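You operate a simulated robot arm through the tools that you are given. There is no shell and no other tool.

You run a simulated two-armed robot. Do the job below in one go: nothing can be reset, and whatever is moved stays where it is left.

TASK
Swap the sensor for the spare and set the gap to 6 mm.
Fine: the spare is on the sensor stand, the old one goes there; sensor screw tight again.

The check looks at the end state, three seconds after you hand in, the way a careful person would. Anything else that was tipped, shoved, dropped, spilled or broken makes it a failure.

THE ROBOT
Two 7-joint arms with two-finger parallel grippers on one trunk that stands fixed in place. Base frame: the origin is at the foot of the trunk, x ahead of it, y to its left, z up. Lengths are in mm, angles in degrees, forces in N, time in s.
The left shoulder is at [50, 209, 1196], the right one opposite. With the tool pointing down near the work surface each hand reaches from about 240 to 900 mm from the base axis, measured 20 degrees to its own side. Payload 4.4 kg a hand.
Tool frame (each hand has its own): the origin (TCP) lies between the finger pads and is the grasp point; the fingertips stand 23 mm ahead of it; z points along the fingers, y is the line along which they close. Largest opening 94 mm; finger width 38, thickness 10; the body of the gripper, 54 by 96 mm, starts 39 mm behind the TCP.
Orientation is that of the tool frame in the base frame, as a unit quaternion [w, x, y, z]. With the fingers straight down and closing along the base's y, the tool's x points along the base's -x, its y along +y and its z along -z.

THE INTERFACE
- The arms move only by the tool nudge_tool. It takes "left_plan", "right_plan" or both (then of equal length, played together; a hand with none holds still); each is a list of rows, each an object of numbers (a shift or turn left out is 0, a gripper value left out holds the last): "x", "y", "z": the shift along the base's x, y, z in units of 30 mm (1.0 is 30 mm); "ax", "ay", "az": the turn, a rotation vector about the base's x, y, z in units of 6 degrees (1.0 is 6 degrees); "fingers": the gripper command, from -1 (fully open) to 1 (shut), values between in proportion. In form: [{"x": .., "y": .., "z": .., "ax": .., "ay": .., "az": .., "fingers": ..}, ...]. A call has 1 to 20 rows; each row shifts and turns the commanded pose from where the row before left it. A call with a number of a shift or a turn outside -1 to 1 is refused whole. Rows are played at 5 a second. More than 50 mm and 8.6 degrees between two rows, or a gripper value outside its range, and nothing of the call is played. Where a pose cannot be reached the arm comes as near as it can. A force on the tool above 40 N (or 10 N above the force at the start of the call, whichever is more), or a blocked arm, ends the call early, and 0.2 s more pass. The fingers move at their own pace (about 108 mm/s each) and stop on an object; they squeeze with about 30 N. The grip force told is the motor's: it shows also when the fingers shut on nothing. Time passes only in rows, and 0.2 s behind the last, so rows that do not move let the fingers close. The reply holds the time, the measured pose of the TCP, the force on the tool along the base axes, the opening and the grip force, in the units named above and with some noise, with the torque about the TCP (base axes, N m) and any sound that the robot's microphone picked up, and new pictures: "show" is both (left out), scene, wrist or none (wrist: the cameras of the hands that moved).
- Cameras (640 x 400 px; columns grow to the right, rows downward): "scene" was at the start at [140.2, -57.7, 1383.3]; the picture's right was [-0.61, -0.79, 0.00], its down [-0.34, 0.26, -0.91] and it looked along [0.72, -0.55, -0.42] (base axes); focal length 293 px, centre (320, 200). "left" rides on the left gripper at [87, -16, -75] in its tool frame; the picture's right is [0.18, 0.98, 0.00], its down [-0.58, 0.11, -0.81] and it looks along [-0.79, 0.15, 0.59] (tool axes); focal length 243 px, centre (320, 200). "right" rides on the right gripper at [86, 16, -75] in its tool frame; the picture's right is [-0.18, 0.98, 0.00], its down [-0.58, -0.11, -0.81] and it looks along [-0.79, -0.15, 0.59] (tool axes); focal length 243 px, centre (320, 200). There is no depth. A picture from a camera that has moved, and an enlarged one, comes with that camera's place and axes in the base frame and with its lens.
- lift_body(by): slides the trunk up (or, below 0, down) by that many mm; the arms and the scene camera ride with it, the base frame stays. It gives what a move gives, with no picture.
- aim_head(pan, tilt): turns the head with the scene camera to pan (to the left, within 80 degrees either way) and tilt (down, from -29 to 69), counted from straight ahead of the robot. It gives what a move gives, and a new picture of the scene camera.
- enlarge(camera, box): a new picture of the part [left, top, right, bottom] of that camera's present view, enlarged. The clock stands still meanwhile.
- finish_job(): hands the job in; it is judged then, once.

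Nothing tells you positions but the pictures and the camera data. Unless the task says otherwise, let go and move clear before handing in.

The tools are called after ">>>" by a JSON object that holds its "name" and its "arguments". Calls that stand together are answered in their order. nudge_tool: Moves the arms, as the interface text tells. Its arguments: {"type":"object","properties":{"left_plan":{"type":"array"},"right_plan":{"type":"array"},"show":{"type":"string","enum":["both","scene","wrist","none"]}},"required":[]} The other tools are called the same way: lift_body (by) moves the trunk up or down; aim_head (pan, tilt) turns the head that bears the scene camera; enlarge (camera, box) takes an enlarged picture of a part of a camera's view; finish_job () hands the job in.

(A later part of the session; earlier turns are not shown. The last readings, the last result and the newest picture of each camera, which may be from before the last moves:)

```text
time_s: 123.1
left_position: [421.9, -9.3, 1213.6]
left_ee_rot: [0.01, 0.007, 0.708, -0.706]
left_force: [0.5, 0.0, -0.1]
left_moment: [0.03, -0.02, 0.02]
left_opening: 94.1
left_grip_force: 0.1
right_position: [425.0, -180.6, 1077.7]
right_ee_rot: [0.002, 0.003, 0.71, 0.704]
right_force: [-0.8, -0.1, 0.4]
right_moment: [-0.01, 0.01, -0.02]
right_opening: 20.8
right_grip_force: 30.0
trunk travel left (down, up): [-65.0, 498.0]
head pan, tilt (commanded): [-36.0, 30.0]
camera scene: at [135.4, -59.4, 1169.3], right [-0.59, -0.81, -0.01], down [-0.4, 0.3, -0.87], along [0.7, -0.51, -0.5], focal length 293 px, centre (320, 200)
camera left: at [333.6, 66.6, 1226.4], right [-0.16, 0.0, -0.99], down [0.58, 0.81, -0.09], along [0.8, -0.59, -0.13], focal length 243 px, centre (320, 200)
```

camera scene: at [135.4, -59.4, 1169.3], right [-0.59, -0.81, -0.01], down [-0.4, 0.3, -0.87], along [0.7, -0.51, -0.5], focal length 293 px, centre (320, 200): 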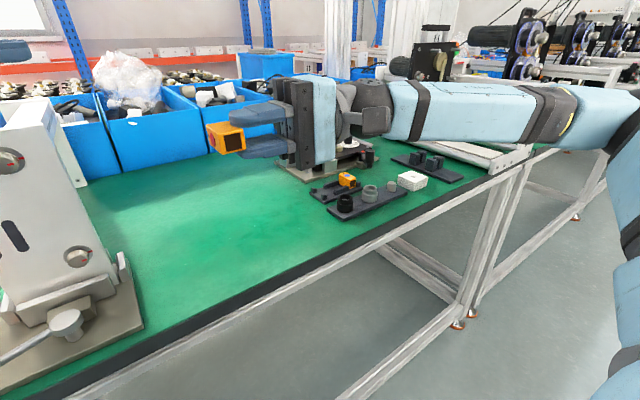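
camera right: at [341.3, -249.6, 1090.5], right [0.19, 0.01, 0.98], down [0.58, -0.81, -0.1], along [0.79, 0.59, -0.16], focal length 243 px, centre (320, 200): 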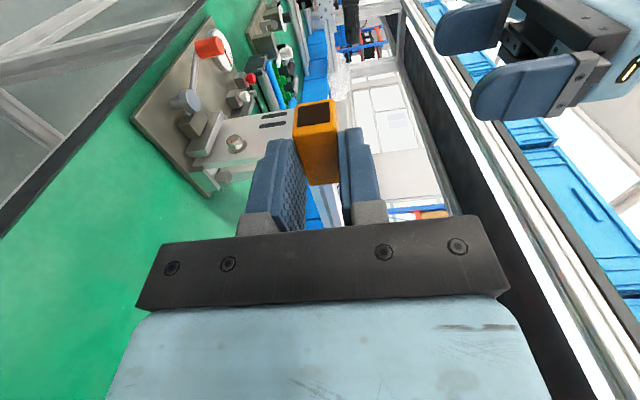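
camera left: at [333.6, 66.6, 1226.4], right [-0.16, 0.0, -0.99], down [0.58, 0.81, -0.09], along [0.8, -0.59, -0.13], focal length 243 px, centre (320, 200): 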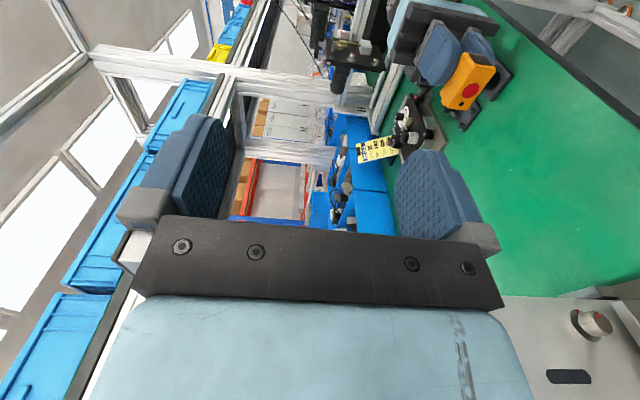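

The scene camera and the right hand both shifted by about 5 mm, so something on the left arm may be pressing against the surroundings. I'll look left with the head before doing anything else.

>>> {"name": "aim_head", "arguments": {"pan": 35, "tilt": 15}}

```text
time_s: 124.5
left_position: [421.5, -8.3, 1210.6]
left_ee_rot: [0.012, 0.009, 0.709, -0.705]
left_force: [0.0, 0.5, -0.7]
left_moment: [0.0, 0.02, 0.0]
left_opening: 94.0
left_grip_force: 0.0
right_position: [423.1, -181.3, 1075.7]
right_ee_rot: [0.003, 0.001, 0.71, 0.704]
right_force: [0.7, 0.2, -0.8]
right_moment: [-0.05, 0.01, -0.02]
right_opening: 21.1
right_grip_force: 30.4
trunk travel left (down, up): [-65.0, 498.0]
head pan, tilt (commanded): [35.0, 15.0]
camera scene: at [136.8, 46.4, 1191.3], right [0.57, -0.82, 0.0], down [-0.2, -0.14, -0.97], along [0.79, 0.55, -0.25], focal length 293 px, centre (320, 200)
```

scene: 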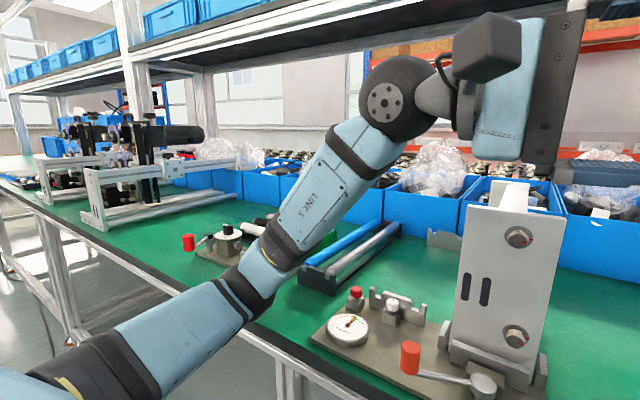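

The left elbow has dropped low near the bench edge. I'll zoom in to see what it might be touching.

>>> {"name": "enlarge", "arguments": {"camera": "scene", "box": [60, 200, 320, 380]}}

>>> {"name": "enlarge", "arguments": {"camera": "scene", "box": [160, 180, 420, 340]}}

```text
2.22 times, centred on (190, 290) of scene
camera zoom: at [136.8, 46.4, 1191.3], right [0.57, -0.82, 0.0], down [-0.2, -0.14, -0.97], along [0.79, 0.55, -0.25], focal length 651 px, centre (609, 0)
```

zoom: 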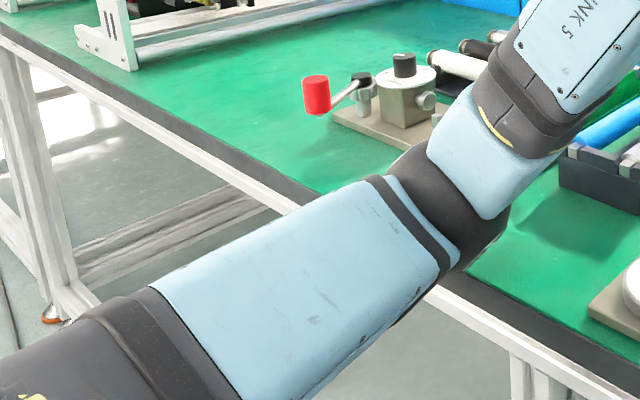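

```text
2.46 times, centred on (290, 260) of scene
camera zoom: at [136.8, 46.4, 1191.3], right [0.57, -0.82, 0.0], down [-0.2, -0.14, -0.97], along [0.79, 0.55, -0.25], focal length 721 px, centre (394, 52)
```

zoom: 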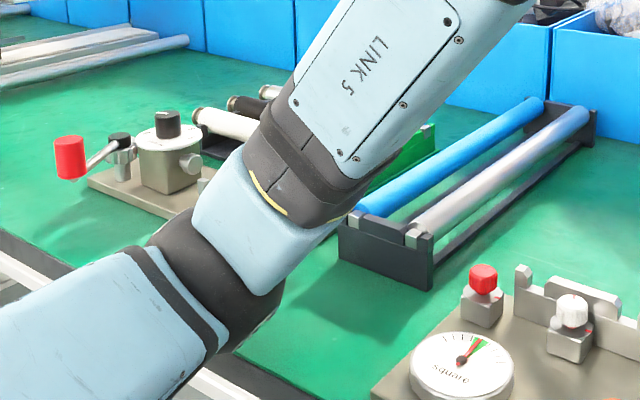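

The left elbow is resting on the bench's front edge. The safest release is straight up, so I'll raise the trunk 200 mm, which also gives more room for the hand-over.

>>> {"name": "lift_body", "arguments": {"by": 200}}

>>> {"name": "aim_head", "arguments": {"pan": 30, "tilt": 35}}

```text
time_s: 126.7
left_position: [430.4, -4.0, 1399.8]
left_ee_rot: [0.0, -0.002, 0.708, -0.707]
left_force: [0.1, -0.2, 0.8]
left_moment: [-0.03, 0.01, 0.0]
left_opening: 93.7
left_grip_force: 0.1
right_position: [429.5, -177.0, 1271.4]
right_ee_rot: [0.0, 0.004, 0.712, 0.702]
right_force: [-0.1, 0.7, 0.4]
right_moment: [-0.06, 0.03, 0.03]
right_opening: 20.8
right_grip_force: 30.3
trunk travel left (down, up): [-265.0, 298.0]
head pan, tilt (commanded): [35.0, 15.0]
```

```text
time_s: 127.5
left_position: [430.6, -4.6, 1399.2]
left_ee_rot: [-0.001, -0.001, 0.707, -0.707]
left_force: [-0.2, -0.7, 0.6]
left_moment: [0.0, 0.02, 0.02]
left_opening: 93.9
left_grip_force: 0.0
right_position: [430.1, -176.9, 1271.4]
right_ee_rot: [-0.001, 0.004, 0.713, 0.701]
right_force: [0.6, -0.6, -0.1]
right_moment: [-0.02, -0.01, 0.0]
right_opening: 20.9
right_grip_force: 29.7
trunk travel left (down, up): [-265.0, 298.0]
head pan, tilt (commanded): [30.0, 35.0]
camera scene: at [143.3, 42.3, 1357.6], right [0.5, -0.87, 0.0], down [-0.5, -0.29, -0.82], along [0.71, 0.41, -0.57], focal length 293 px, centre (320, 200)
```

scene: 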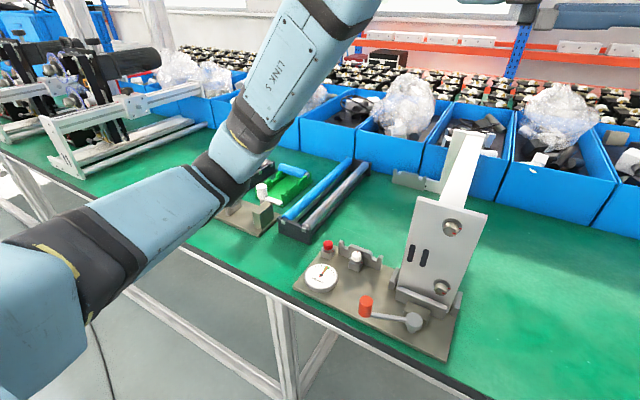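

The trunk is back to a free pose and the things on the left bench are undisturbed. I'll bring the left hand down to the right hand's height, still 110 mm away in y, and aim the head at the meeting point.

>>> {"name": "nudge_tool", "arguments": {"left_plan": [{"z": -0.9, "fingers": 0.06}, {"z": -0.9}, {"z": -0.9}, {"z": -0.9}, {"z": -0.68}, {}], "show": "none"}}

>>> {"name": "aim_head", "arguments": {"pan": -15, "tilt": 18}}

```text
time_s: 128.9
left_position: [429.8, -5.6, 1271.0]
left_ee_rot: [0.0, 0.0, -0.707, 0.707]
left_force: [-0.1, -0.3, -0.7]
left_moment: [-0.02, 0.0, 0.02]
left_opening: 44.2
left_grip_force: 0.1
right_position: [429.3, -176.5, 1272.2]
right_ee_rot: [0.0, 0.004, 0.712, 0.702]
right_force: [0.5, 0.0, -0.7]
right_moment: [-0.03, -0.01, 0.0]
right_opening: 20.6
right_grip_force: 30.2
trunk travel left (down, up): [-265.0, 298.0]
head pan, tilt (commanded): [30.0, 35.0]
```

```text
time_s: 130.0
left_position: [430.0, -4.7, 1270.7]
left_ee_rot: [0.0, -0.001, 0.707, -0.707]
left_force: [0.0, 1.0, 0.7]
left_moment: [-0.01, 0.0, 0.02]
left_opening: 44.0
left_grip_force: 0.1
right_position: [428.9, -176.2, 1271.1]
right_ee_rot: [0.0, 0.004, 0.713, 0.702]
right_force: [0.1, -0.4, -0.8]
right_moment: [0.0, 0.03, 0.04]
right_opening: 20.9
right_grip_force: 30.3
trunk travel left (down, up): [-265.0, 298.0]
head pan, tilt (commanded): [-15.0, 18.0]
camera scene: at [157.2, -25.8, 1384.6], right [-0.26, -0.97, 0.0], down [-0.3, 0.08, -0.95], along [0.92, -0.25, -0.31], focal length 293 px, centre (320, 200)
```

scene: 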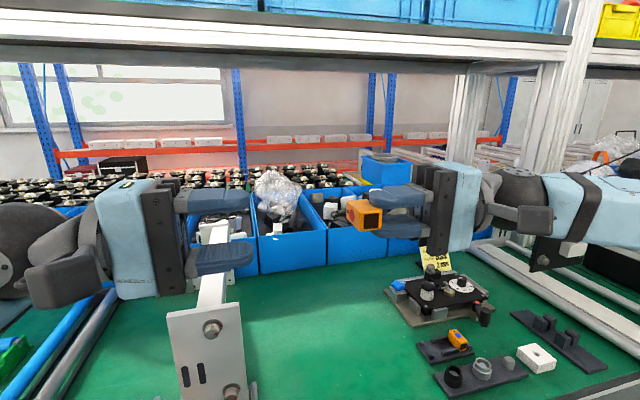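

Both hands are in view and level with each other. I'll bring the left hand in towards the sensor and stop about 20 mm short.

>>> {"name": "nudge_tool", "arguments": {"left_plan": [{"y": -0.6}, {"y": -0.7}, {"y": -0.7}, {"y": -0.7}, {"y": -0.6}, {}], "show": "both"}}

>>> {"name": "enlarge", "arguments": {"camera": "scene", "box": [260, 160, 420, 270]}}

>>> {"name": "enlarge", "arguments": {"camera": "left", "box": [220, 60, 420, 240]}}

```text
time_s: 131.4
left_position: [428.7, -103.1, 1271.2]
left_ee_rot: [0.001, 0.0, -0.706, 0.708]
left_force: [0.3, 0.4, -0.4]
left_moment: [-0.01, 0.0, 0.02]
left_opening: 44.2
left_grip_force: 0.0
right_position: [429.7, -176.0, 1271.1]
right_ee_rot: [-0.001, 0.005, 0.713, 0.701]
right_force: [0.7, 0.1, -0.5]
right_moment: [-0.02, 0.0, 0.03]
right_opening: 20.9
right_grip_force: 29.6
trunk travel left (down, up): [-265.0, 298.0]
head pan, tilt (commanded): [-15.0, 18.0]
camera scene: at [157.1, -25.5, 1384.7], right [-0.26, -0.97, 0.0], down [-0.3, 0.08, -0.95], along [0.92, -0.25, -0.31], focal length 293 px, centre (320, 200)
camera left: at [342.3, -28.2, 1286.6], right [-0.19, 0.0, -0.98], down [0.58, 0.81, -0.11], along [0.79, -0.59, -0.15], focal length 243 px, centre (320, 200)
```

scene: 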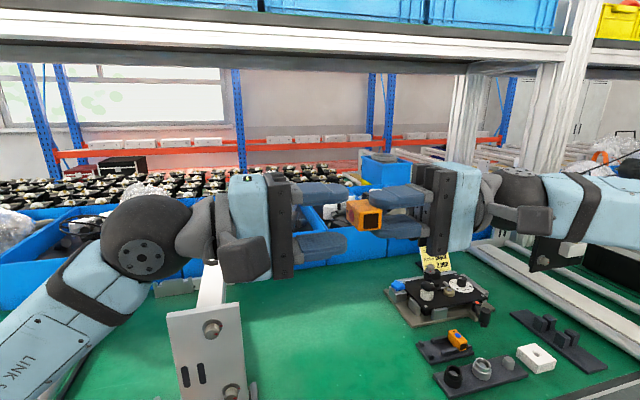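
left: 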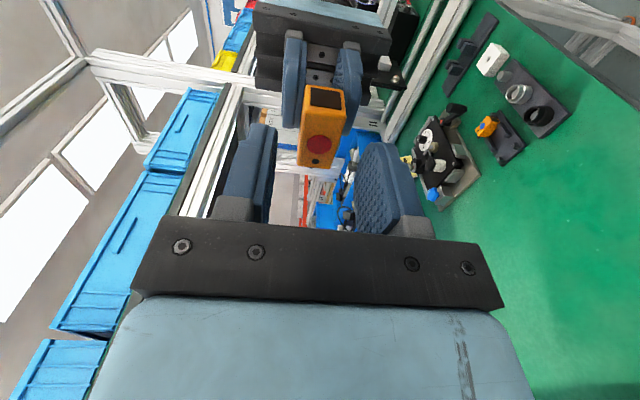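

```text
3.64 times, centred on (340, 215) of scene
camera zoom: at [157.1, -25.5, 1384.7], right [-0.26, -0.97, 0.0], down [-0.3, 0.08, -0.95], along [0.92, -0.25, -0.31], focal length 1065 px, centre (247, 146)
```

zoom: 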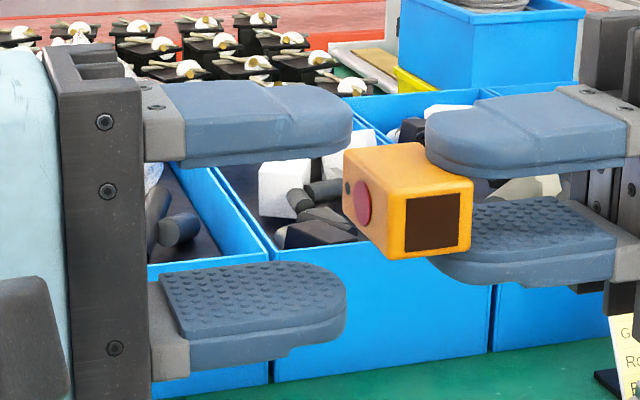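

```text
2.22 times, centred on (320, 150) of left
camera zoom: at [342.3, -28.2, 1286.6], right [-0.19, 0.0, -0.98], down [0.58, 0.81, -0.11], along [0.79, -0.59, -0.15], focal length 539 px, centre (320, 311)
```

zoom: 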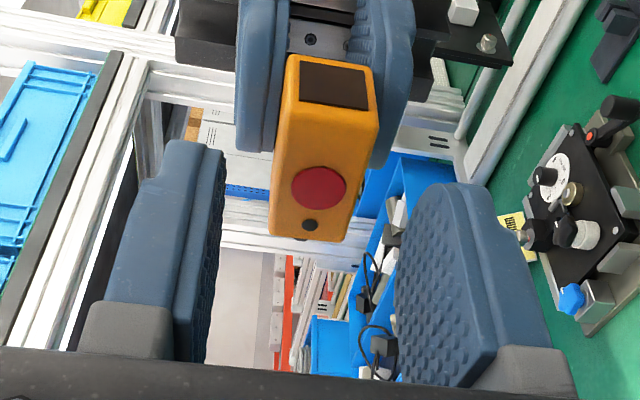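

The left fingers are centred on the dot end, and the right hand holds only the last 5-6 mm, so there is plenty for the left to grip. I'll advance the left hand 20 mm and close it.

>>> {"name": "nudge_tool", "arguments": {"left_plan": [{"y": -0.25}, {"y": -0.25}, {"y": -0.17}, {}, {"fingers": 0.4}, {"fingers": 1}, {}, {}], "show": "both"}}

>>> {"name": "enlarge", "arguments": {"camera": "scene", "box": [260, 160, 420, 270]}}

```text
time_s: 133.2
left_position: [430.8, -124.6, 1271.5]
left_ee_rot: [0.0, -0.001, 0.707, -0.707]
left_force: [-0.8, 0.7, -4.5]
left_moment: [0.0, 0.22, 0.04]
left_opening: 20.9
left_grip_force: 30.7
right_position: [429.7, -176.6, 1271.8]
right_ee_rot: [0.0, 0.003, 0.712, 0.702]
right_force: [-0.8, 0.0, 4.0]
right_moment: [0.14, -0.17, -0.03]
right_opening: 20.7
right_grip_force: 30.4
trunk travel left (down, up): [-265.0, 298.0]
head pan, tilt (commanded): [-15.0, 18.0]
camera scene: at [157.2, -25.9, 1384.6], right [-0.26, -0.97, 0.0], down [-0.3, 0.08, -0.95], along [0.92, -0.25, -0.31], focal length 293 px, centre (320, 200)
camera left: at [343.1, -49.2, 1286.9], right [-0.19, 0.0, -0.98], down [0.58, 0.81, -0.11], along [0.79, -0.59, -0.15], focal length 243 px, centre (320, 200)
```

scene: 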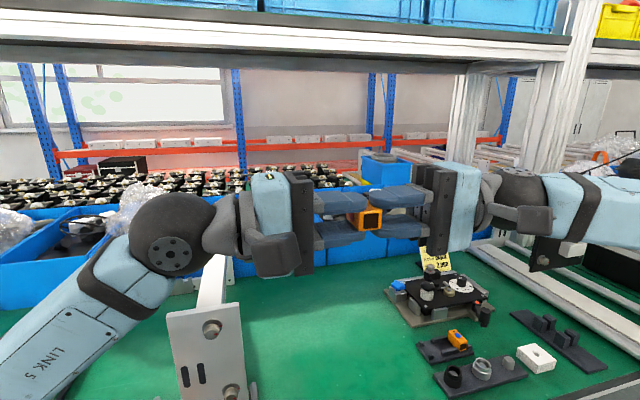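
left: 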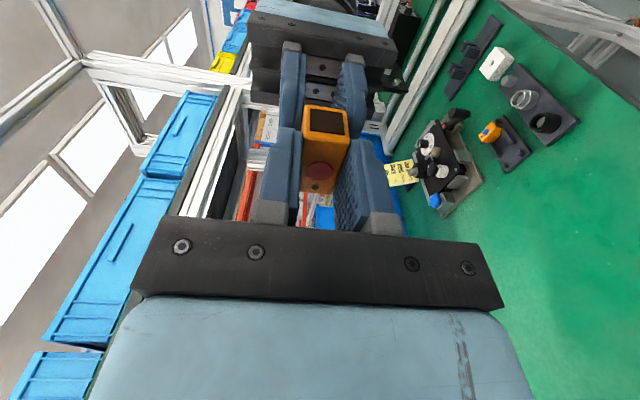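

```text
3.64 times, centred on (340, 215) of scene
camera zoom: at [157.2, -25.9, 1384.6], right [-0.26, -0.97, 0.0], down [-0.3, 0.08, -0.95], along [0.92, -0.25, -0.31], focal length 1065 px, centre (247, 146)
```

zoom: 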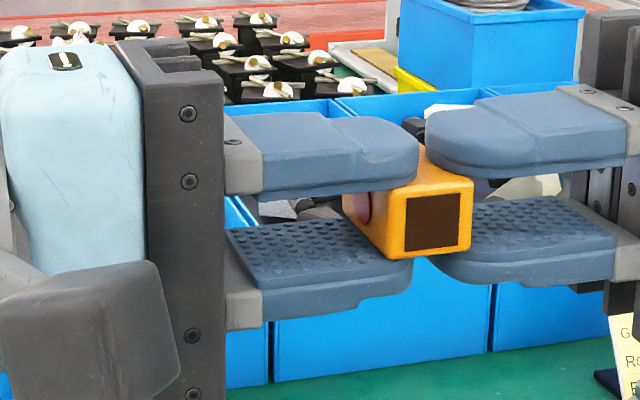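

Both hands hold it with low forces. Now the right hand releases and backs away.

>>> {"name": "nudge_tool", "arguments": {"right_plan": [{"fingers": 0.3}, {}, {"y": -0.3}, {"y": -0.6}, {"y": -0.8}, {"y": -0.8}, {}], "show": "scene"}}

>>> {"name": "enlarge", "arguments": {"camera": "scene", "box": [260, 160, 420, 270]}}

```text
time_s: 134.8
left_position: [430.3, -124.4, 1272.0]
left_ee_rot: [0.001, 0.0, -0.706, 0.708]
left_force: [-1.3, -0.3, -0.8]
left_moment: [0.03, -0.03, -0.01]
left_opening: 21.0
left_grip_force: 29.5
right_position: [430.2, -249.6, 1272.0]
right_ee_rot: [0.0, 0.004, 0.713, 0.702]
right_force: [0.0, -0.3, -0.3]
right_moment: [-0.04, 0.03, 0.02]
right_opening: 33.0
right_grip_force: 0.0
trunk travel left (down, up): [-265.0, 298.0]
head pan, tilt (commanded): [-15.0, 18.0]
camera scene: at [157.3, -25.6, 1384.6], right [-0.26, -0.97, 0.0], down [-0.3, 0.08, -0.95], along [0.92, -0.25, -0.31], focal length 293 px, centre (320, 200)
```

scene: 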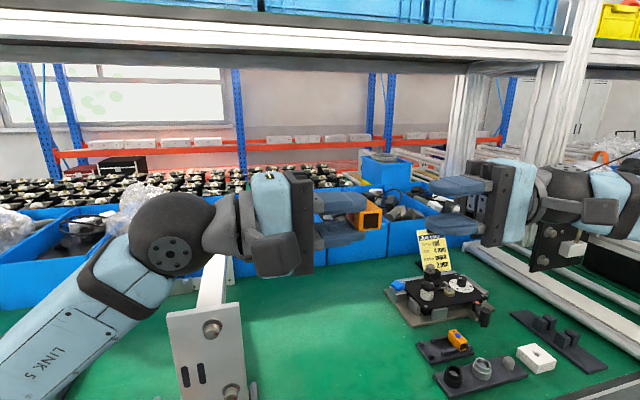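

```text
3.64 times, centred on (340, 215) of scene
camera zoom: at [157.3, -25.6, 1384.6], right [-0.26, -0.97, 0.0], down [-0.3, 0.08, -0.95], along [0.92, -0.25, -0.31], focal length 1065 px, centre (247, 146)
```

zoom: 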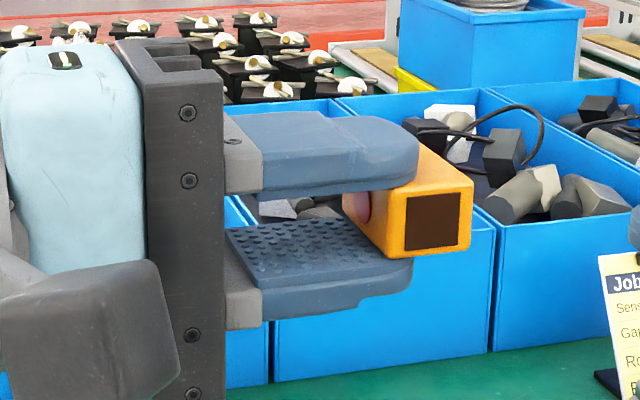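

The left hand has it, with the dot towards its palm. I'll roll both hands back to vertical together, moving the right one further away.

>>> {"name": "nudge_tool", "arguments": {"left_plan": [{"ax": 0.75}, {"ax": 0.75}, {"ax": 0.75}, {"ax": 0.75}, {"ax": 0.75}, {"ax": 0.75}, {"ax": 0.75}, {"ax": 0.75}, {"ax": 0.75}, {"ax": 0.75}, {"ax": 0.75}, {"ax": 0.75}, {"ax": 0.75}, {"ax": 0.75}, {"ax": 0.75}, {"ax": 0.75}, {"ax": 0.75}, {"ax": 0.75}, {"ax": 0.75}, {"ax": 0.75}], "right_plan": [{"y": -0.5}, {"y": -0.5}, {"y": -0.5}, {"y": -0.5, "ax": -0.7}, {"y": -0.5, "ax": -0.7}, {"y": -0.5, "ax": -0.8}, {"ax": -0.8}, {"ax": -0.8}, {"ax": -0.8}, {"ax": -0.8}, {"ax": -0.8}, {"ax": -0.8}, {"ax": -0.8}, {"ax": -0.8}, {"ax": -0.8}, {"ax": -0.8}, {"ax": -0.8}, {"ax": -0.8}, {"ax": -0.8}, {"ax": -0.8}], "show": "scene"}}

```text
time_s: 139.0
left_position: [430.9, -123.0, 1271.6]
left_ee_rot: [0.0, -0.001, 1.0, 0.0]
left_force: [-0.2, -0.5, 0.0]
left_moment: [0.03, -0.03, 0.02]
left_opening: 20.9
left_grip_force: 30.4
right_position: [428.3, -340.7, 1270.1]
right_ee_rot: [0.002, 0.003, 0.997, 0.076]
right_force: [-0.1, 0.1, -0.1]
right_moment: [0.02, -0.01, 0.04]
right_opening: 32.7
right_grip_force: 0.0
trunk travel left (down, up): [-265.0, 298.0]
head pan, tilt (commanded): [-15.0, 18.0]
camera scene: at [157.1, -25.7, 1384.6], right [-0.26, -0.97, 0.0], down [-0.3, 0.08, -0.95], along [0.92, -0.25, -0.31], focal length 293 px, centre (320, 200)
```

scene: 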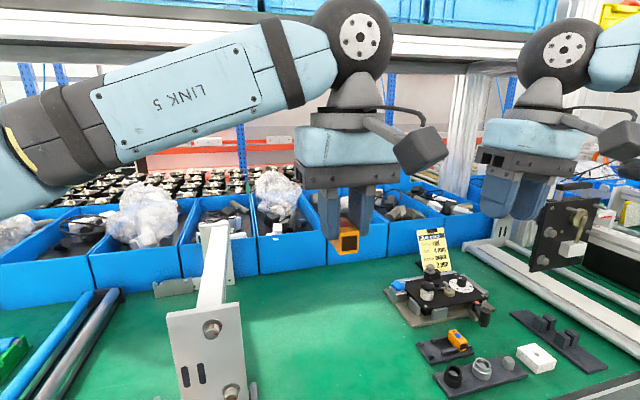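

The left hand now holds the sensor the right way up. I'll bring it down over open bench in stages, and finish squaring the right hand away to the side.

>>> {"name": "nudge_tool", "arguments": {"left_plan": [{"x": 0.2, "y": -0.1, "z": -0.3}, {"x": 0.45, "y": -0.25, "z": -0.6}, {"x": 0.45, "y": -0.25, "z": -0.7}, {"x": 0.45, "y": -0.25, "z": -0.7}, {"x": 0.45, "y": -0.25, "z": -0.7}, {"x": 0.45, "y": -0.25, "z": -0.7}, {"x": 0.45, "y": -0.25, "z": -0.7}, {"x": 0.45, "y": -0.25, "z": -0.7}, {"x": 0.3, "y": -0.1, "z": -0.6}, {}], "right_plan": [{"ax": -0.5}, {"ax": -0.5}, {"ax": -0.45}, {"y": -0.5}, {"y": -0.5}, {"y": -0.5}, {"y": -0.5}, {}, {}, {}], "show": "none"}}

>>> {"name": "aim_head", "arguments": {"pan": 10, "tilt": 35}}

```text
time_s: 141.2
left_position: [539.3, -182.8, 1101.7]
left_ee_rot: [0.0, -0.001, 1.0, -0.001]
left_force: [0.4, 0.5, 0.7]
left_moment: [0.01, 0.0, 0.0]
left_opening: 20.9
left_grip_force: 30.3
right_position: [427.7, -401.6, 1271.0]
right_ee_rot: [0.003, 0.004, 1.0, 0.0]
right_force: [0.0, 0.5, -0.5]
right_moment: [0.01, 0.03, -0.01]
right_opening: 32.9
right_grip_force: 0.0
trunk travel left (down, up): [-265.0, 298.0]
head pan, tilt (commanded): [-15.0, 18.0]
```

```text
time_s: 142.1
left_position: [539.4, -183.3, 1100.9]
left_ee_rot: [0.0, 0.0, 1.0, 0.0]
left_force: [0.3, 0.4, 0.2]
left_moment: [0.03, 0.02, 0.0]
left_opening: 21.0
left_grip_force: 29.6
right_position: [428.4, -402.3, 1272.6]
right_ee_rot: [0.002, 0.004, 1.0, 0.001]
right_force: [0.5, -0.7, 1.3]
right_moment: [-0.03, 0.0, 0.01]
right_opening: 32.7
right_grip_force: 0.1
trunk travel left (down, up): [-265.0, 298.0]
head pan, tilt (commanded): [10.0, 35.0]
camera scene: at [153.8, 13.5, 1357.6], right [0.17, -0.98, 0.0], down [-0.56, -0.1, -0.82], along [0.81, 0.14, -0.57], focal length 293 px, centre (320, 200)
```

scene: 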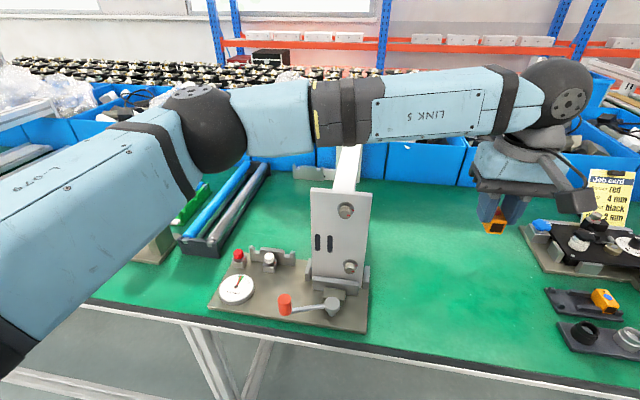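

The left forearm would come down onto the white fixture if I simply lowered the hand. I'll bring the hand nearer and raise the trunk, so that the arm reaches down steeply and the forearm stays above it.

>>> {"name": "nudge_tool", "arguments": {"left_plan": [{"x": -0.4}, {"x": -0.5, "y": -0.2}, {"x": -0.5, "y": -0.3}, {"x": -0.3, "y": -0.3}, {}], "show": "none"}}

>>> {"name": "lift_body", "arguments": {"by": 250}}

>>> {"name": "aim_head", "arguments": {"pan": 0, "tilt": 45}}

```text
time_s: 143.3
left_position: [489.7, -206.0, 1100.3]
left_ee_rot: [0.0, 0.0, 1.0, 0.0]
left_force: [0.6, -0.4, 0.1]
left_moment: [-0.01, 0.02, 0.01]
left_opening: 20.5
left_grip_force: 30.2
right_position: [429.2, -401.3, 1272.1]
right_ee_rot: [0.003, 0.003, 1.0, 0.0]
right_force: [0.3, 0.6, -0.3]
right_moment: [-0.03, -0.01, 0.02]
right_opening: 32.9
right_grip_force: 0.0
trunk travel left (down, up): [-265.0, 298.0]
head pan, tilt (commanded): [10.0, 35.0]
```

```text
time_s: 145.9
left_position: [488.9, -205.6, 1350.3]
left_ee_rot: [0.0, -0.001, 1.0, 0.0]
left_force: [-0.1, 0.8, -0.8]
left_moment: [0.03, -0.05, -0.02]
left_opening: 20.9
left_grip_force: 30.3
right_position: [428.1, -401.2, 1521.9]
right_ee_rot: [0.002, 0.004, 1.0, 0.001]
right_force: [0.5, -0.3, -0.4]
right_moment: [-0.02, -0.01, 0.01]
right_opening: 32.7
right_grip_force: 0.0
trunk travel left (down, up): [-515.0, 48.0]
head pan, tilt (commanded): [10.0, 35.0]
```

```text
time_s: 146.6
left_position: [488.3, -206.2, 1350.8]
left_ee_rot: [0.0, -0.001, 1.0, 0.0]
left_force: [-0.3, 1.0, 0.1]
left_moment: [0.04, 0.0, 0.01]
left_opening: 20.8
left_grip_force: 30.3
right_position: [429.1, -401.8, 1521.6]
right_ee_rot: [0.001, 0.004, 1.0, 0.001]
right_force: [-0.9, -0.9, -0.5]
right_moment: [0.01, -0.05, -0.01]
right_opening: 33.0
right_grip_force: 0.0
trunk travel left (down, up): [-515.0, 48.0]
head pan, tilt (commanded): [0.0, 45.0]
camera scene: at [148.4, -1.8, 1592.7], right [0.0, -1.0, 0.0], down [-0.71, 0.0, -0.71], along [0.71, 0.0, -0.71], focal length 293 px, centre (320, 200)
```

scene: 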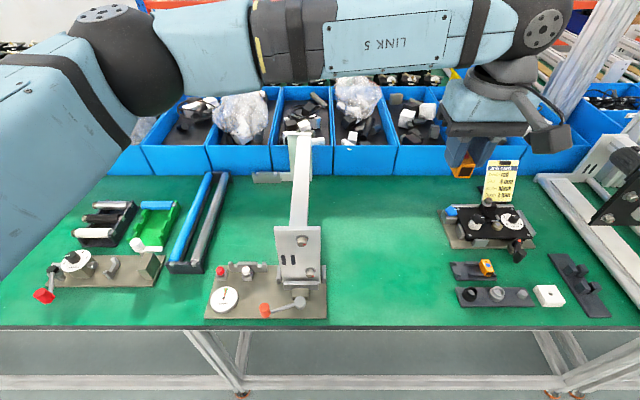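

This high view shows the whole bench, with everything in place. I'll lower the left hand in stages, watching its forearm against the white fixture.

>>> {"name": "nudge_tool", "arguments": {"left_plan": [{"z": -0.5}, {"z": -0.8}, {"z": -0.8}, {"z": -0.8}, {"z": -0.8}, {"z": -0.8}, {"z": -0.8}, {"z": -0.8}, {"z": -0.8}, {"z": -0.8}, {"z": -0.8}, {"z": -0.5}, {}], "show": "scene"}}

```text
time_s: 149.4
left_position: [488.2, -206.3, 1080.0]
left_ee_rot: [0.0, -0.001, 1.0, 0.0]
left_force: [-0.6, -1.0, -0.9]
left_moment: [0.01, 0.04, -0.02]
left_opening: 20.8
left_grip_force: 29.8
right_position: [428.2, -401.5, 1521.0]
right_ee_rot: [0.002, 0.003, 1.0, 0.001]
right_force: [0.0, -0.4, 0.2]
right_moment: [0.02, -0.02, -0.03]
right_opening: 32.9
right_grip_force: 0.0
trunk travel left (down, up): [-515.0, 48.0]
head pan, tilt (commanded): [0.0, 45.0]
camera scene: at [148.2, -1.7, 1592.7], right [0.0, -1.0, 0.0], down [-0.71, 0.0, -0.71], along [0.71, 0.0, -0.71], focal length 293 px, centre (320, 200)
```

scene: 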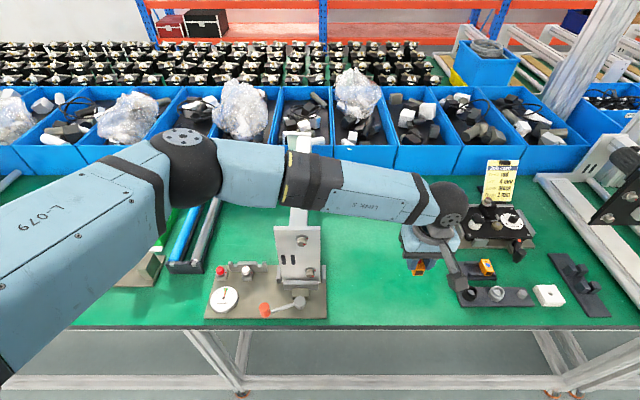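

The forearm has good clearance. Lowering further to about z 950.

>>> {"name": "nudge_tool", "arguments": {"left_plan": [{"z": -0.6}, {"z": -0.8}, {"z": -0.8}, {"z": -0.8}, {"z": -0.8}, {"z": -0.53}, {}], "show": "both"}}

```text
time_s: 151.0
left_position: [489.2, -205.9, 950.7]
left_ee_rot: [-0.001, -0.002, 1.0, 0.0]
left_force: [0.1, -0.7, -0.6]
left_moment: [-0.03, -0.01, -0.01]
left_opening: 20.8
left_grip_force: 29.7
right_position: [427.8, -401.1, 1522.3]
right_ee_rot: [0.001, 0.004, 1.0, 0.001]
right_force: [0.0, -1.6, -0.2]
right_moment: [0.0, 0.01, 0.04]
right_opening: 32.9
right_grip_force: 0.1
trunk travel left (down, up): [-515.0, 48.0]
head pan, tilt (commanded): [0.0, 45.0]
camera scene: at [148.3, -1.8, 1592.7], right [0.0, -1.0, 0.0], down [-0.71, 0.0, -0.71], along [0.71, 0.0, -0.71], focal length 293 px, centre (320, 200)
camera left: at [402.4, -222.2, 1024.3], right [-0.19, 0.98, 0.0], down [0.58, 0.11, 0.81], along [0.79, 0.15, -0.59], focal length 243 px, centre (320, 200)
```

scene: 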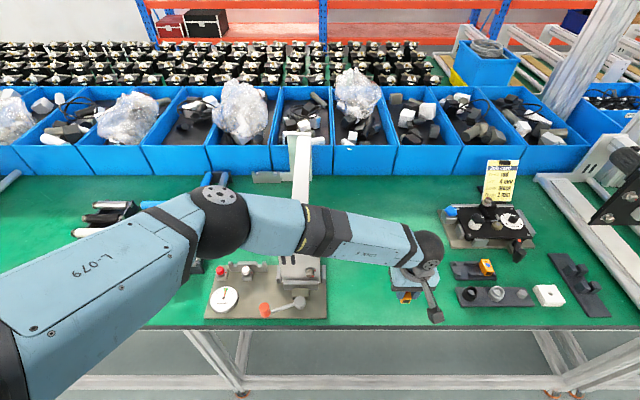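
left: 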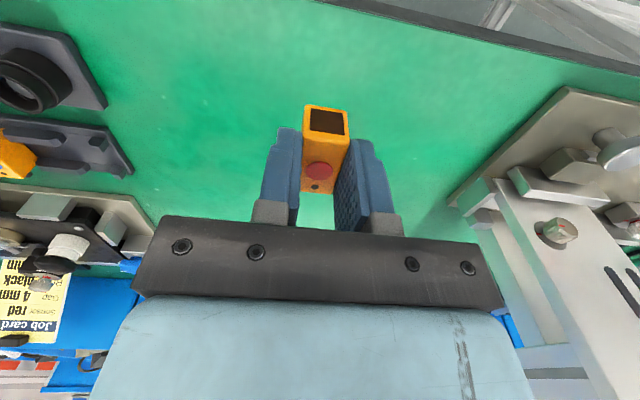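

The forearm would get close to the white fixture if I went straight down. Shifting the hand further right (-y) puts the higher elbow end over the fixture instead, so I'll do that and check.

>>> {"name": "nudge_tool", "arguments": {"left_plan": [{"y": -0.5}, {"y": -0.6}, {"y": -0.6}, {"y": -0.6}, {"y": -0.3}, {}], "show": "scene"}}

>>> {"name": "enlarge", "arguments": {"camera": "scene", "box": [180, 160, 480, 340]}}

```text
time_s: 152.4
left_position: [494.9, -258.6, 950.2]
left_ee_rot: [0.002, -0.003, 1.0, 0.002]
left_force: [-0.3, 1.2, -0.4]
left_moment: [0.01, 0.01, 0.01]
left_opening: 20.7
left_grip_force: 30.2
left hand out of reach, approached as far as the arm can: row 4, 5
right_position: [426.7, -402.5, 1521.9]
right_ee_rot: [0.004, 0.003, 1.0, 0.0]
right_force: [-0.1, 0.2, -0.5]
right_moment: [-0.02, 0.0, 0.0]
right_opening: 33.0
right_grip_force: 0.0
trunk travel left (down, up): [-515.0, 48.0]
head pan, tilt (commanded): [0.0, 45.0]
camera scene: at [148.2, -1.9, 1592.7], right [0.0, -1.0, 0.0], down [-0.71, 0.0, -0.71], along [0.71, 0.0, -0.71], focal length 293 px, centre (320, 200)
```

scene: 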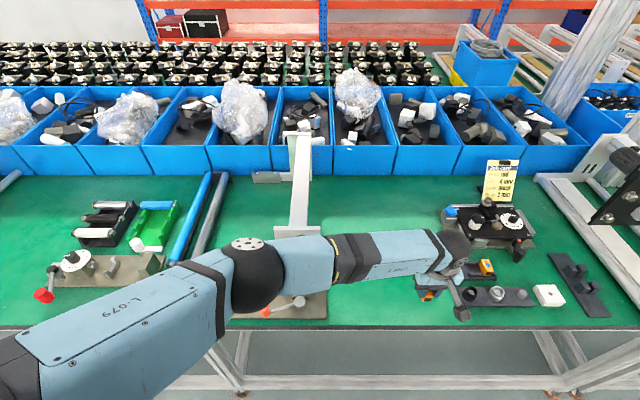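

```text
2.13 times, centred on (330, 250) of scene
camera zoom: at [148.2, -1.9, 1592.7], right [0.0, -1.0, 0.0], down [-0.71, 0.0, -0.71], along [0.71, 0.0, -0.71], focal length 625 px, centre (299, 93)
```

zoom: 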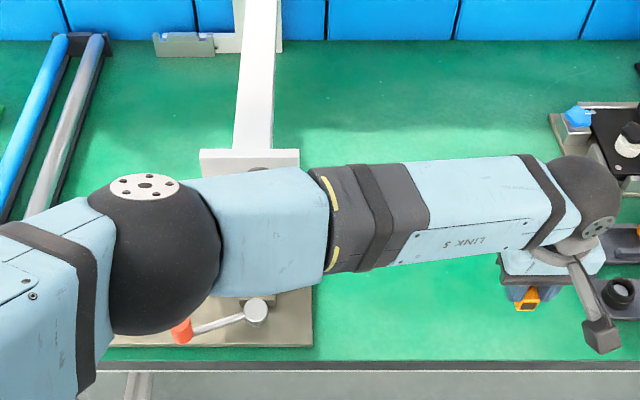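

Here the elbow sits in front of and well above the white fixture, so this line is safer. I'll lower the last stretch to just above the bench.

>>> {"name": "nudge_tool", "arguments": {"left_plan": [{"z": -0.5}, {"z": -0.6}, {"z": -0.6}, {"z": -0.4}, {}], "show": "both"}}

>>> {"name": "enlarge", "arguments": {"camera": "left", "box": [220, 40, 420, 220]}}

```text
time_s: 153.6
left_position: [514.0, -227.5, 896.7]
left_ee_rot: [0.008, -0.01, 1.0, 0.005]
left_force: [0.1, -0.2, -0.6]
left_moment: [0.0, 0.0, -0.03]
left_opening: 20.5
left_grip_force: 29.9
left hand out of reach, approached as far as the arm can: row 1, 2, 3, 4
right_position: [428.0, -400.5, 1521.1]
right_ee_rot: [0.003, 0.003, 1.0, 0.001]
right_force: [0.5, 0.1, -0.4]
right_moment: [0.02, 0.03, -0.03]
right_opening: 32.7
right_grip_force: 0.0
trunk travel left (down, up): [-515.0, 48.0]
head pan, tilt (commanded): [0.0, 45.0]
camera scene: at [148.2, -1.8, 1592.7], right [0.0, -1.0, 0.0], down [-0.71, 0.0, -0.71], along [0.71, 0.0, -0.71], focal length 293 px, centre (320, 200)
camera left: at [426.0, -245.5, 968.9], right [-0.2, 0.98, 0.01], down [0.57, 0.11, 0.82], along [0.8, 0.17, -0.58], focal length 243 px, centre (320, 200)
```

scene: 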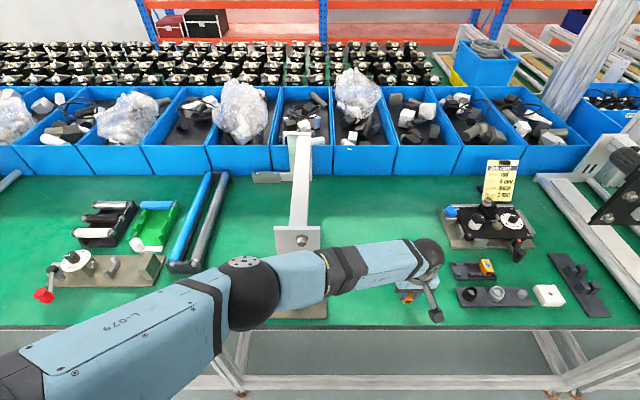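
left: 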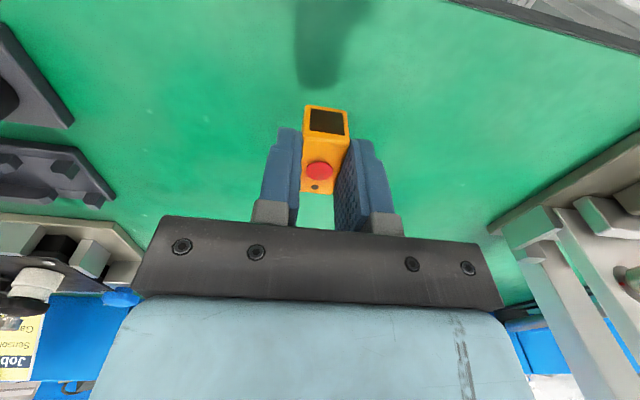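

```text
2.22 times, centred on (320, 130) of left
camera zoom: at [426.0, -245.5, 968.9], right [-0.2, 0.98, 0.01], down [0.57, 0.11, 0.82], along [0.8, 0.17, -0.58], focal length 539 px, centre (320, 356)
```

zoom: 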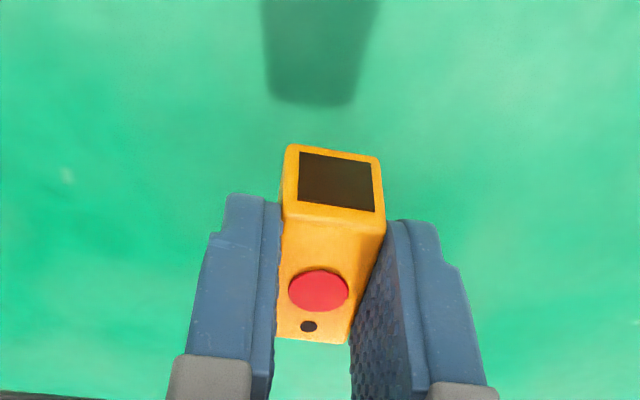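

The hand is at its reach limit here, about 20 mm above the bench. Re-checking the elbow position shows that the nearer line at y of about -205 is clear of the fixture after all. I'll shift there and lower the last bit.

>>> {"name": "nudge_tool", "arguments": {"left_plan": [{"x": -0.35, "y": 0.38}, {"x": -0.35, "y": 0.38}, {"z": -0.25}, {"z": -0.2}, {}], "show": "both"}}

>>> {"name": "enlarge", "arguments": {"camera": "left", "box": [220, 40, 420, 220]}}

```text
time_s: 154.8
left_position: [476.3, -220.0, 882.4]
left_ee_rot: [0.0, 0.0, 1.0, -0.001]
left_force: [0.3, -0.6, 0.1]
left_moment: [0.0, 0.0, 0.0]
left_opening: 20.9
left_grip_force: 30.0
right_position: [426.9, -400.8, 1522.3]
right_ee_rot: [0.002, 0.003, 1.0, 0.0]
right_force: [-0.2, 0.3, -0.4]
right_moment: [-0.05, 0.04, 0.0]
right_opening: 32.8
right_grip_force: 0.0
trunk travel left (down, up): [-515.0, 48.0]
head pan, tilt (commanded): [0.0, 45.0]
camera scene: at [148.7, -1.2, 1592.7], right [0.0, -1.0, 0.0], down [-0.71, 0.0, -0.71], along [0.71, 0.0, -0.71], focal length 293 px, centre (320, 200)
camera left: at [388.9, -235.5, 956.1], right [-0.19, 0.98, 0.0], down [0.58, 0.11, 0.81], along [0.79, 0.15, -0.59], focal length 243 px, centre (320, 200)
```

scene: 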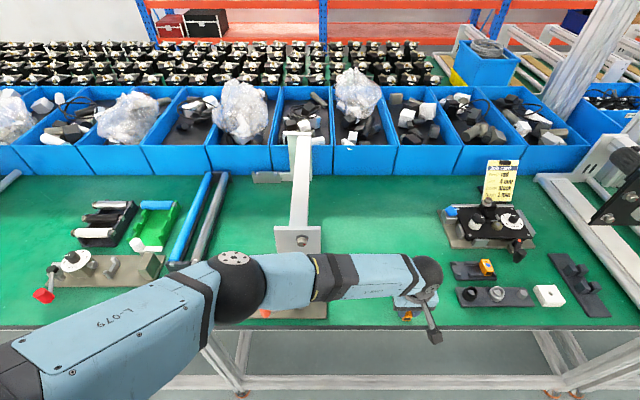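
left: 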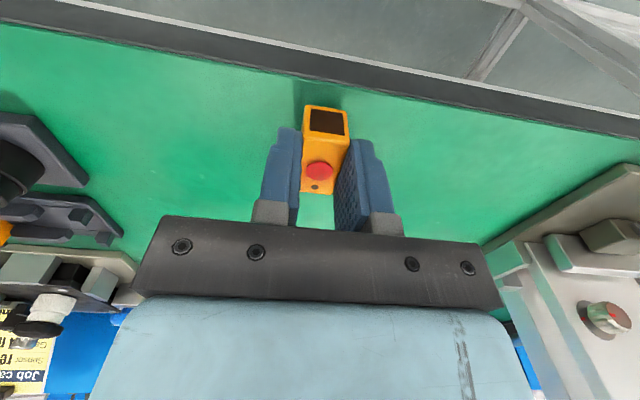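

```text
2.22 times, centred on (320, 130) of left
camera zoom: at [388.9, -235.5, 956.1], right [-0.19, 0.98, 0.0], down [0.58, 0.11, 0.81], along [0.79, 0.15, -0.59], focal length 539 px, centre (320, 356)
```

zoom: 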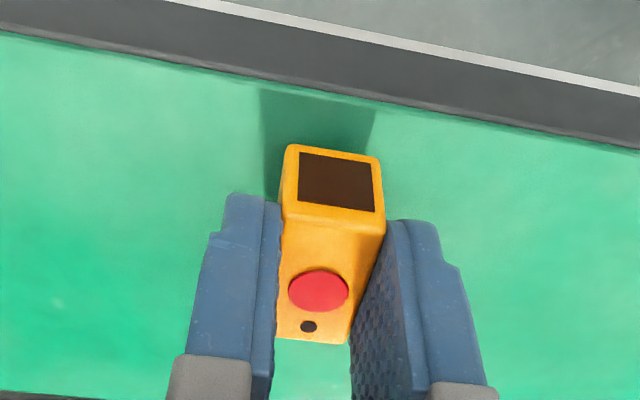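

The sensor is close to the bench's front edge, so I'll shift it 24 mm further onto the bench before setting it down.

>>> {"name": "nudge_tool", "arguments": {"left_plan": [{"x": 0.4, "y": 0.5}, {"x": 0.4, "y": 0.5}, {}], "show": "none"}}

>>> {"name": "nudge_tool", "arguments": {"left_plan": [{"z": -0.05}, {"z": -0.05}, {}], "show": "none"}}

```text
time_s: 155.6
left_position: [499.8, -191.0, 883.2]
left_ee_rot: [0.0, 0.0, 1.0, 0.0]
left_force: [0.3, 0.5, -0.8]
left_moment: [0.0, 0.03, 0.04]
left_opening: 20.8
left_grip_force: 30.0
right_position: [427.8, -402.2, 1521.7]
right_ee_rot: [0.003, 0.003, 1.0, 0.001]
right_force: [-0.2, -0.5, 0.5]
right_moment: [0.02, -0.01, -0.02]
right_opening: 33.0
right_grip_force: 0.0
trunk travel left (down, up): [-515.0, 48.0]
head pan, tilt (commanded): [0.0, 45.0]
```

```text
time_s: 156.4
left_position: [501.1, -190.6, 879.2]
left_ee_rot: [0.0, -0.001, 1.0, 0.0]
left_force: [0.2, 1.3, -0.2]
left_moment: [0.02, 0.01, -0.04]
left_opening: 20.9
left_grip_force: 30.1
right_position: [428.7, -402.1, 1521.7]
right_ee_rot: [0.002, 0.004, 1.0, 0.001]
right_force: [-0.5, -0.6, -0.4]
right_moment: [0.02, -0.02, 0.03]
right_opening: 32.8
right_grip_force: 0.0
trunk travel left (down, up): [-515.0, 48.0]
head pan, tilt (commanded): [0.0, 45.0]
```

>>> {"name": "nudge_tool", "arguments": {"left_plan": [{"z": -0.05}, {"z": -0.05}, {"z": -0.05}, {}], "show": "none"}}

```text
time_s: 157.4
left_position: [499.8, -189.2, 875.6]
left_ee_rot: [0.001, -0.001, 1.0, -0.001]
left_force: [0.7, 0.4, 5.1]
left_moment: [0.01, -0.14, 0.0]
left_opening: 20.6
left_grip_force: 30.0
right_position: [427.4, -400.7, 1523.2]
right_ee_rot: [0.002, 0.004, 1.0, 0.001]
right_force: [-0.1, -0.4, -0.8]
right_moment: [0.01, -0.01, -0.03]
right_opening: 32.9
right_grip_force: 0.1
trunk travel left (down, up): [-515.0, 48.0]
head pan, tilt (commanded): [0.0, 45.0]
```

Touchdown with 5 N. I'll open the left hand, rise straight up, and check how the sensor stands.

>>> {"name": "nudge_tool", "arguments": {"left_plan": [{"fingers": 0.3}, {}, {"z": 0.3}, {"z": 0.7}, {"z": 0.9}, {"z": 0.9}, {"z": 0.9}, {"z": 0.9}, {}], "show": "both"}}

>>> {"name": "enlarge", "arguments": {"camera": "left", "box": [240, 20, 400, 140]}}

```text
time_s: 159.4
left_position: [499.8, -191.4, 1012.8]
left_ee_rot: [0.0, -0.001, 1.0, 0.0]
left_force: [0.5, 0.5, 0.2]
left_moment: [0.01, -0.01, 0.0]
left_opening: 32.9
left_grip_force: 0.1
right_position: [428.3, -401.5, 1521.5]
right_ee_rot: [0.002, 0.003, 1.0, 0.001]
right_force: [0.1, -0.2, 0.2]
right_moment: [0.01, 0.0, -0.02]
right_opening: 33.1
right_grip_force: 0.1
trunk travel left (down, up): [-515.0, 48.0]
head pan, tilt (commanded): [0.0, 45.0]
camera scene: at [148.5, -1.7, 1592.7], right [0.0, -1.0, 0.0], down [-0.71, 0.0, -0.71], along [0.71, 0.0, -0.71], focal length 293 px, centre (320, 200)
camera left: at [412.0, -207.6, 1086.6], right [-0.19, 0.98, 0.0], down [0.58, 0.11, 0.81], along [0.79, 0.15, -0.59], focal length 243 px, centre (320, 200)
```

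scene: 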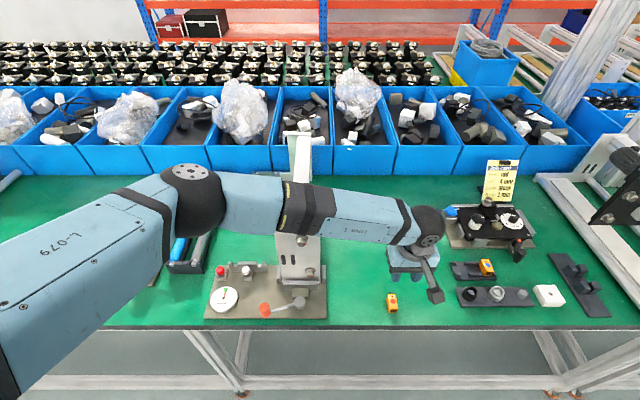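
left: 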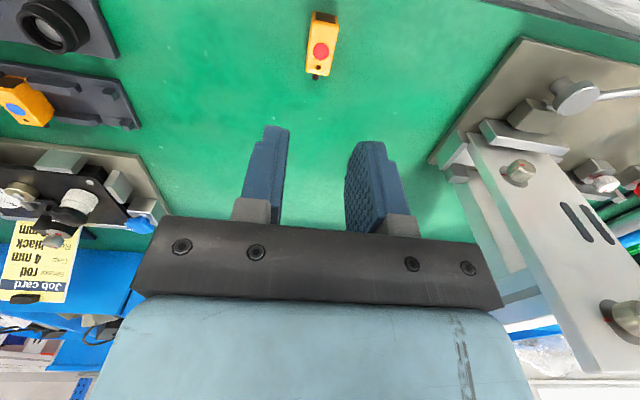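

```text
3.33 times, centred on (320, 80) of left
camera zoom: at [412.0, -207.6, 1086.6], right [-0.19, 0.98, 0.0], down [0.58, 0.11, 0.81], along [0.79, 0.15, -0.59], focal length 809 px, centre (320, 600)
```

zoom: 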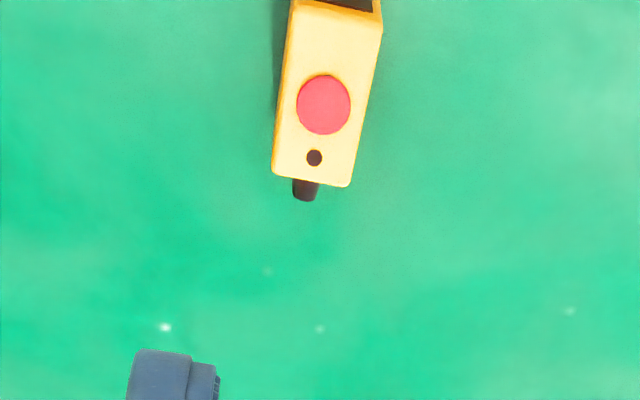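

The old sensor now stands upright on the bench at about (498, -191), dot up and lens towards the robot. I'll withdraw the left hand up and away to its rest area.

>>> {"name": "nudge_tool", "arguments": {"left_plan": [{"z": 0.8}, {"z": 1}, {"z": 1}, {"z": 1}, {"z": 1}, {"z": 1, "x": -0.2, "y": 0.4}, {"z": 1, "x": -0.2, "y": 0.4}, {"z": 1, "x": -0.2, "y": 0.4}, {"z": 1, "x": -0.2, "y": 0.4}, {"z": 1, "x": -0.2, "y": 0.4}, {"z": 1, "x": -0.2, "y": 0.4}, {"z": 1, "x": -0.2, "y": 0.4}, {"z": 1, "x": -0.2, "y": 0.4}, {"z": 1, "x": -0.2, "y": 0.5}, {"z": 1, "x": -0.2, "y": 0.5}, {"z": 1, "y": 0.5}, {}], "show": "scene"}}

>>> {"name": "enlarge", "arguments": {"camera": "scene", "box": [360, 160, 640, 330]}}

```text
time_s: 163.0
left_position: [438.9, -48.2, 1487.7]
left_ee_rot: [0.0, -0.002, 1.0, 0.0]
left_force: [-0.2, 0.2, 0.5]
left_moment: [-0.01, -0.01, 0.0]
left_opening: 32.7
left_grip_force: 0.0
right_position: [427.1, -402.6, 1520.6]
right_ee_rot: [0.002, 0.004, 1.0, 0.001]
right_force: [0.3, 0.0, 0.2]
right_moment: [0.04, -0.02, 0.0]
right_opening: 32.9
right_grip_force: 0.0
trunk travel left (down, up): [-515.0, 48.0]
head pan, tilt (commanded): [0.0, 45.0]
camera scene: at [148.6, -2.1, 1592.7], right [0.0, -1.0, 0.0], down [-0.71, 0.0, -0.71], along [0.71, 0.0, -0.71], focal length 293 px, centre (320, 200)
```

scene: 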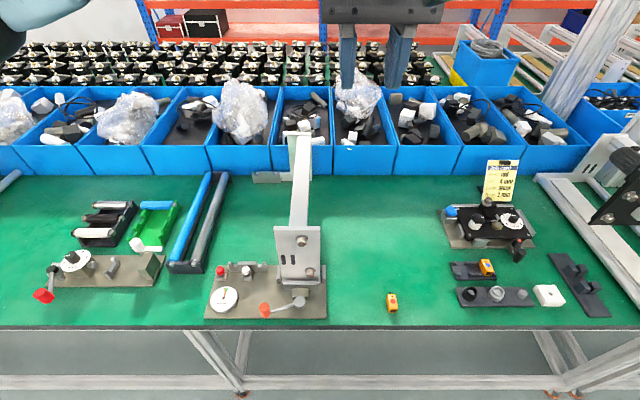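

```text
2.29 times, centred on (500, 245) of scene
camera zoom: at [148.6, -2.1, 1592.7], right [0.0, -1.0, 0.0], down [-0.71, 0.0, -0.71], along [0.71, 0.0, -0.71], focal length 670 px, centre (-91, 97)
```

zoom: 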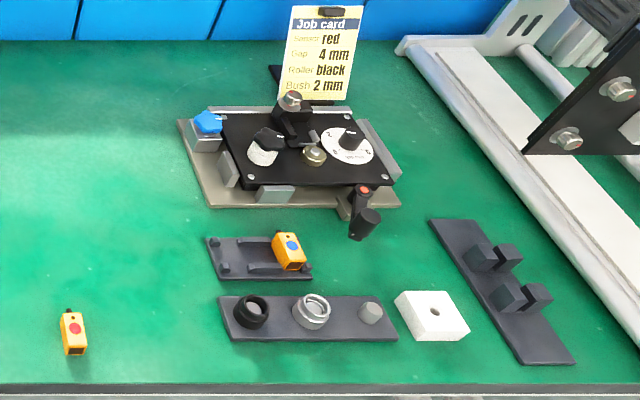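

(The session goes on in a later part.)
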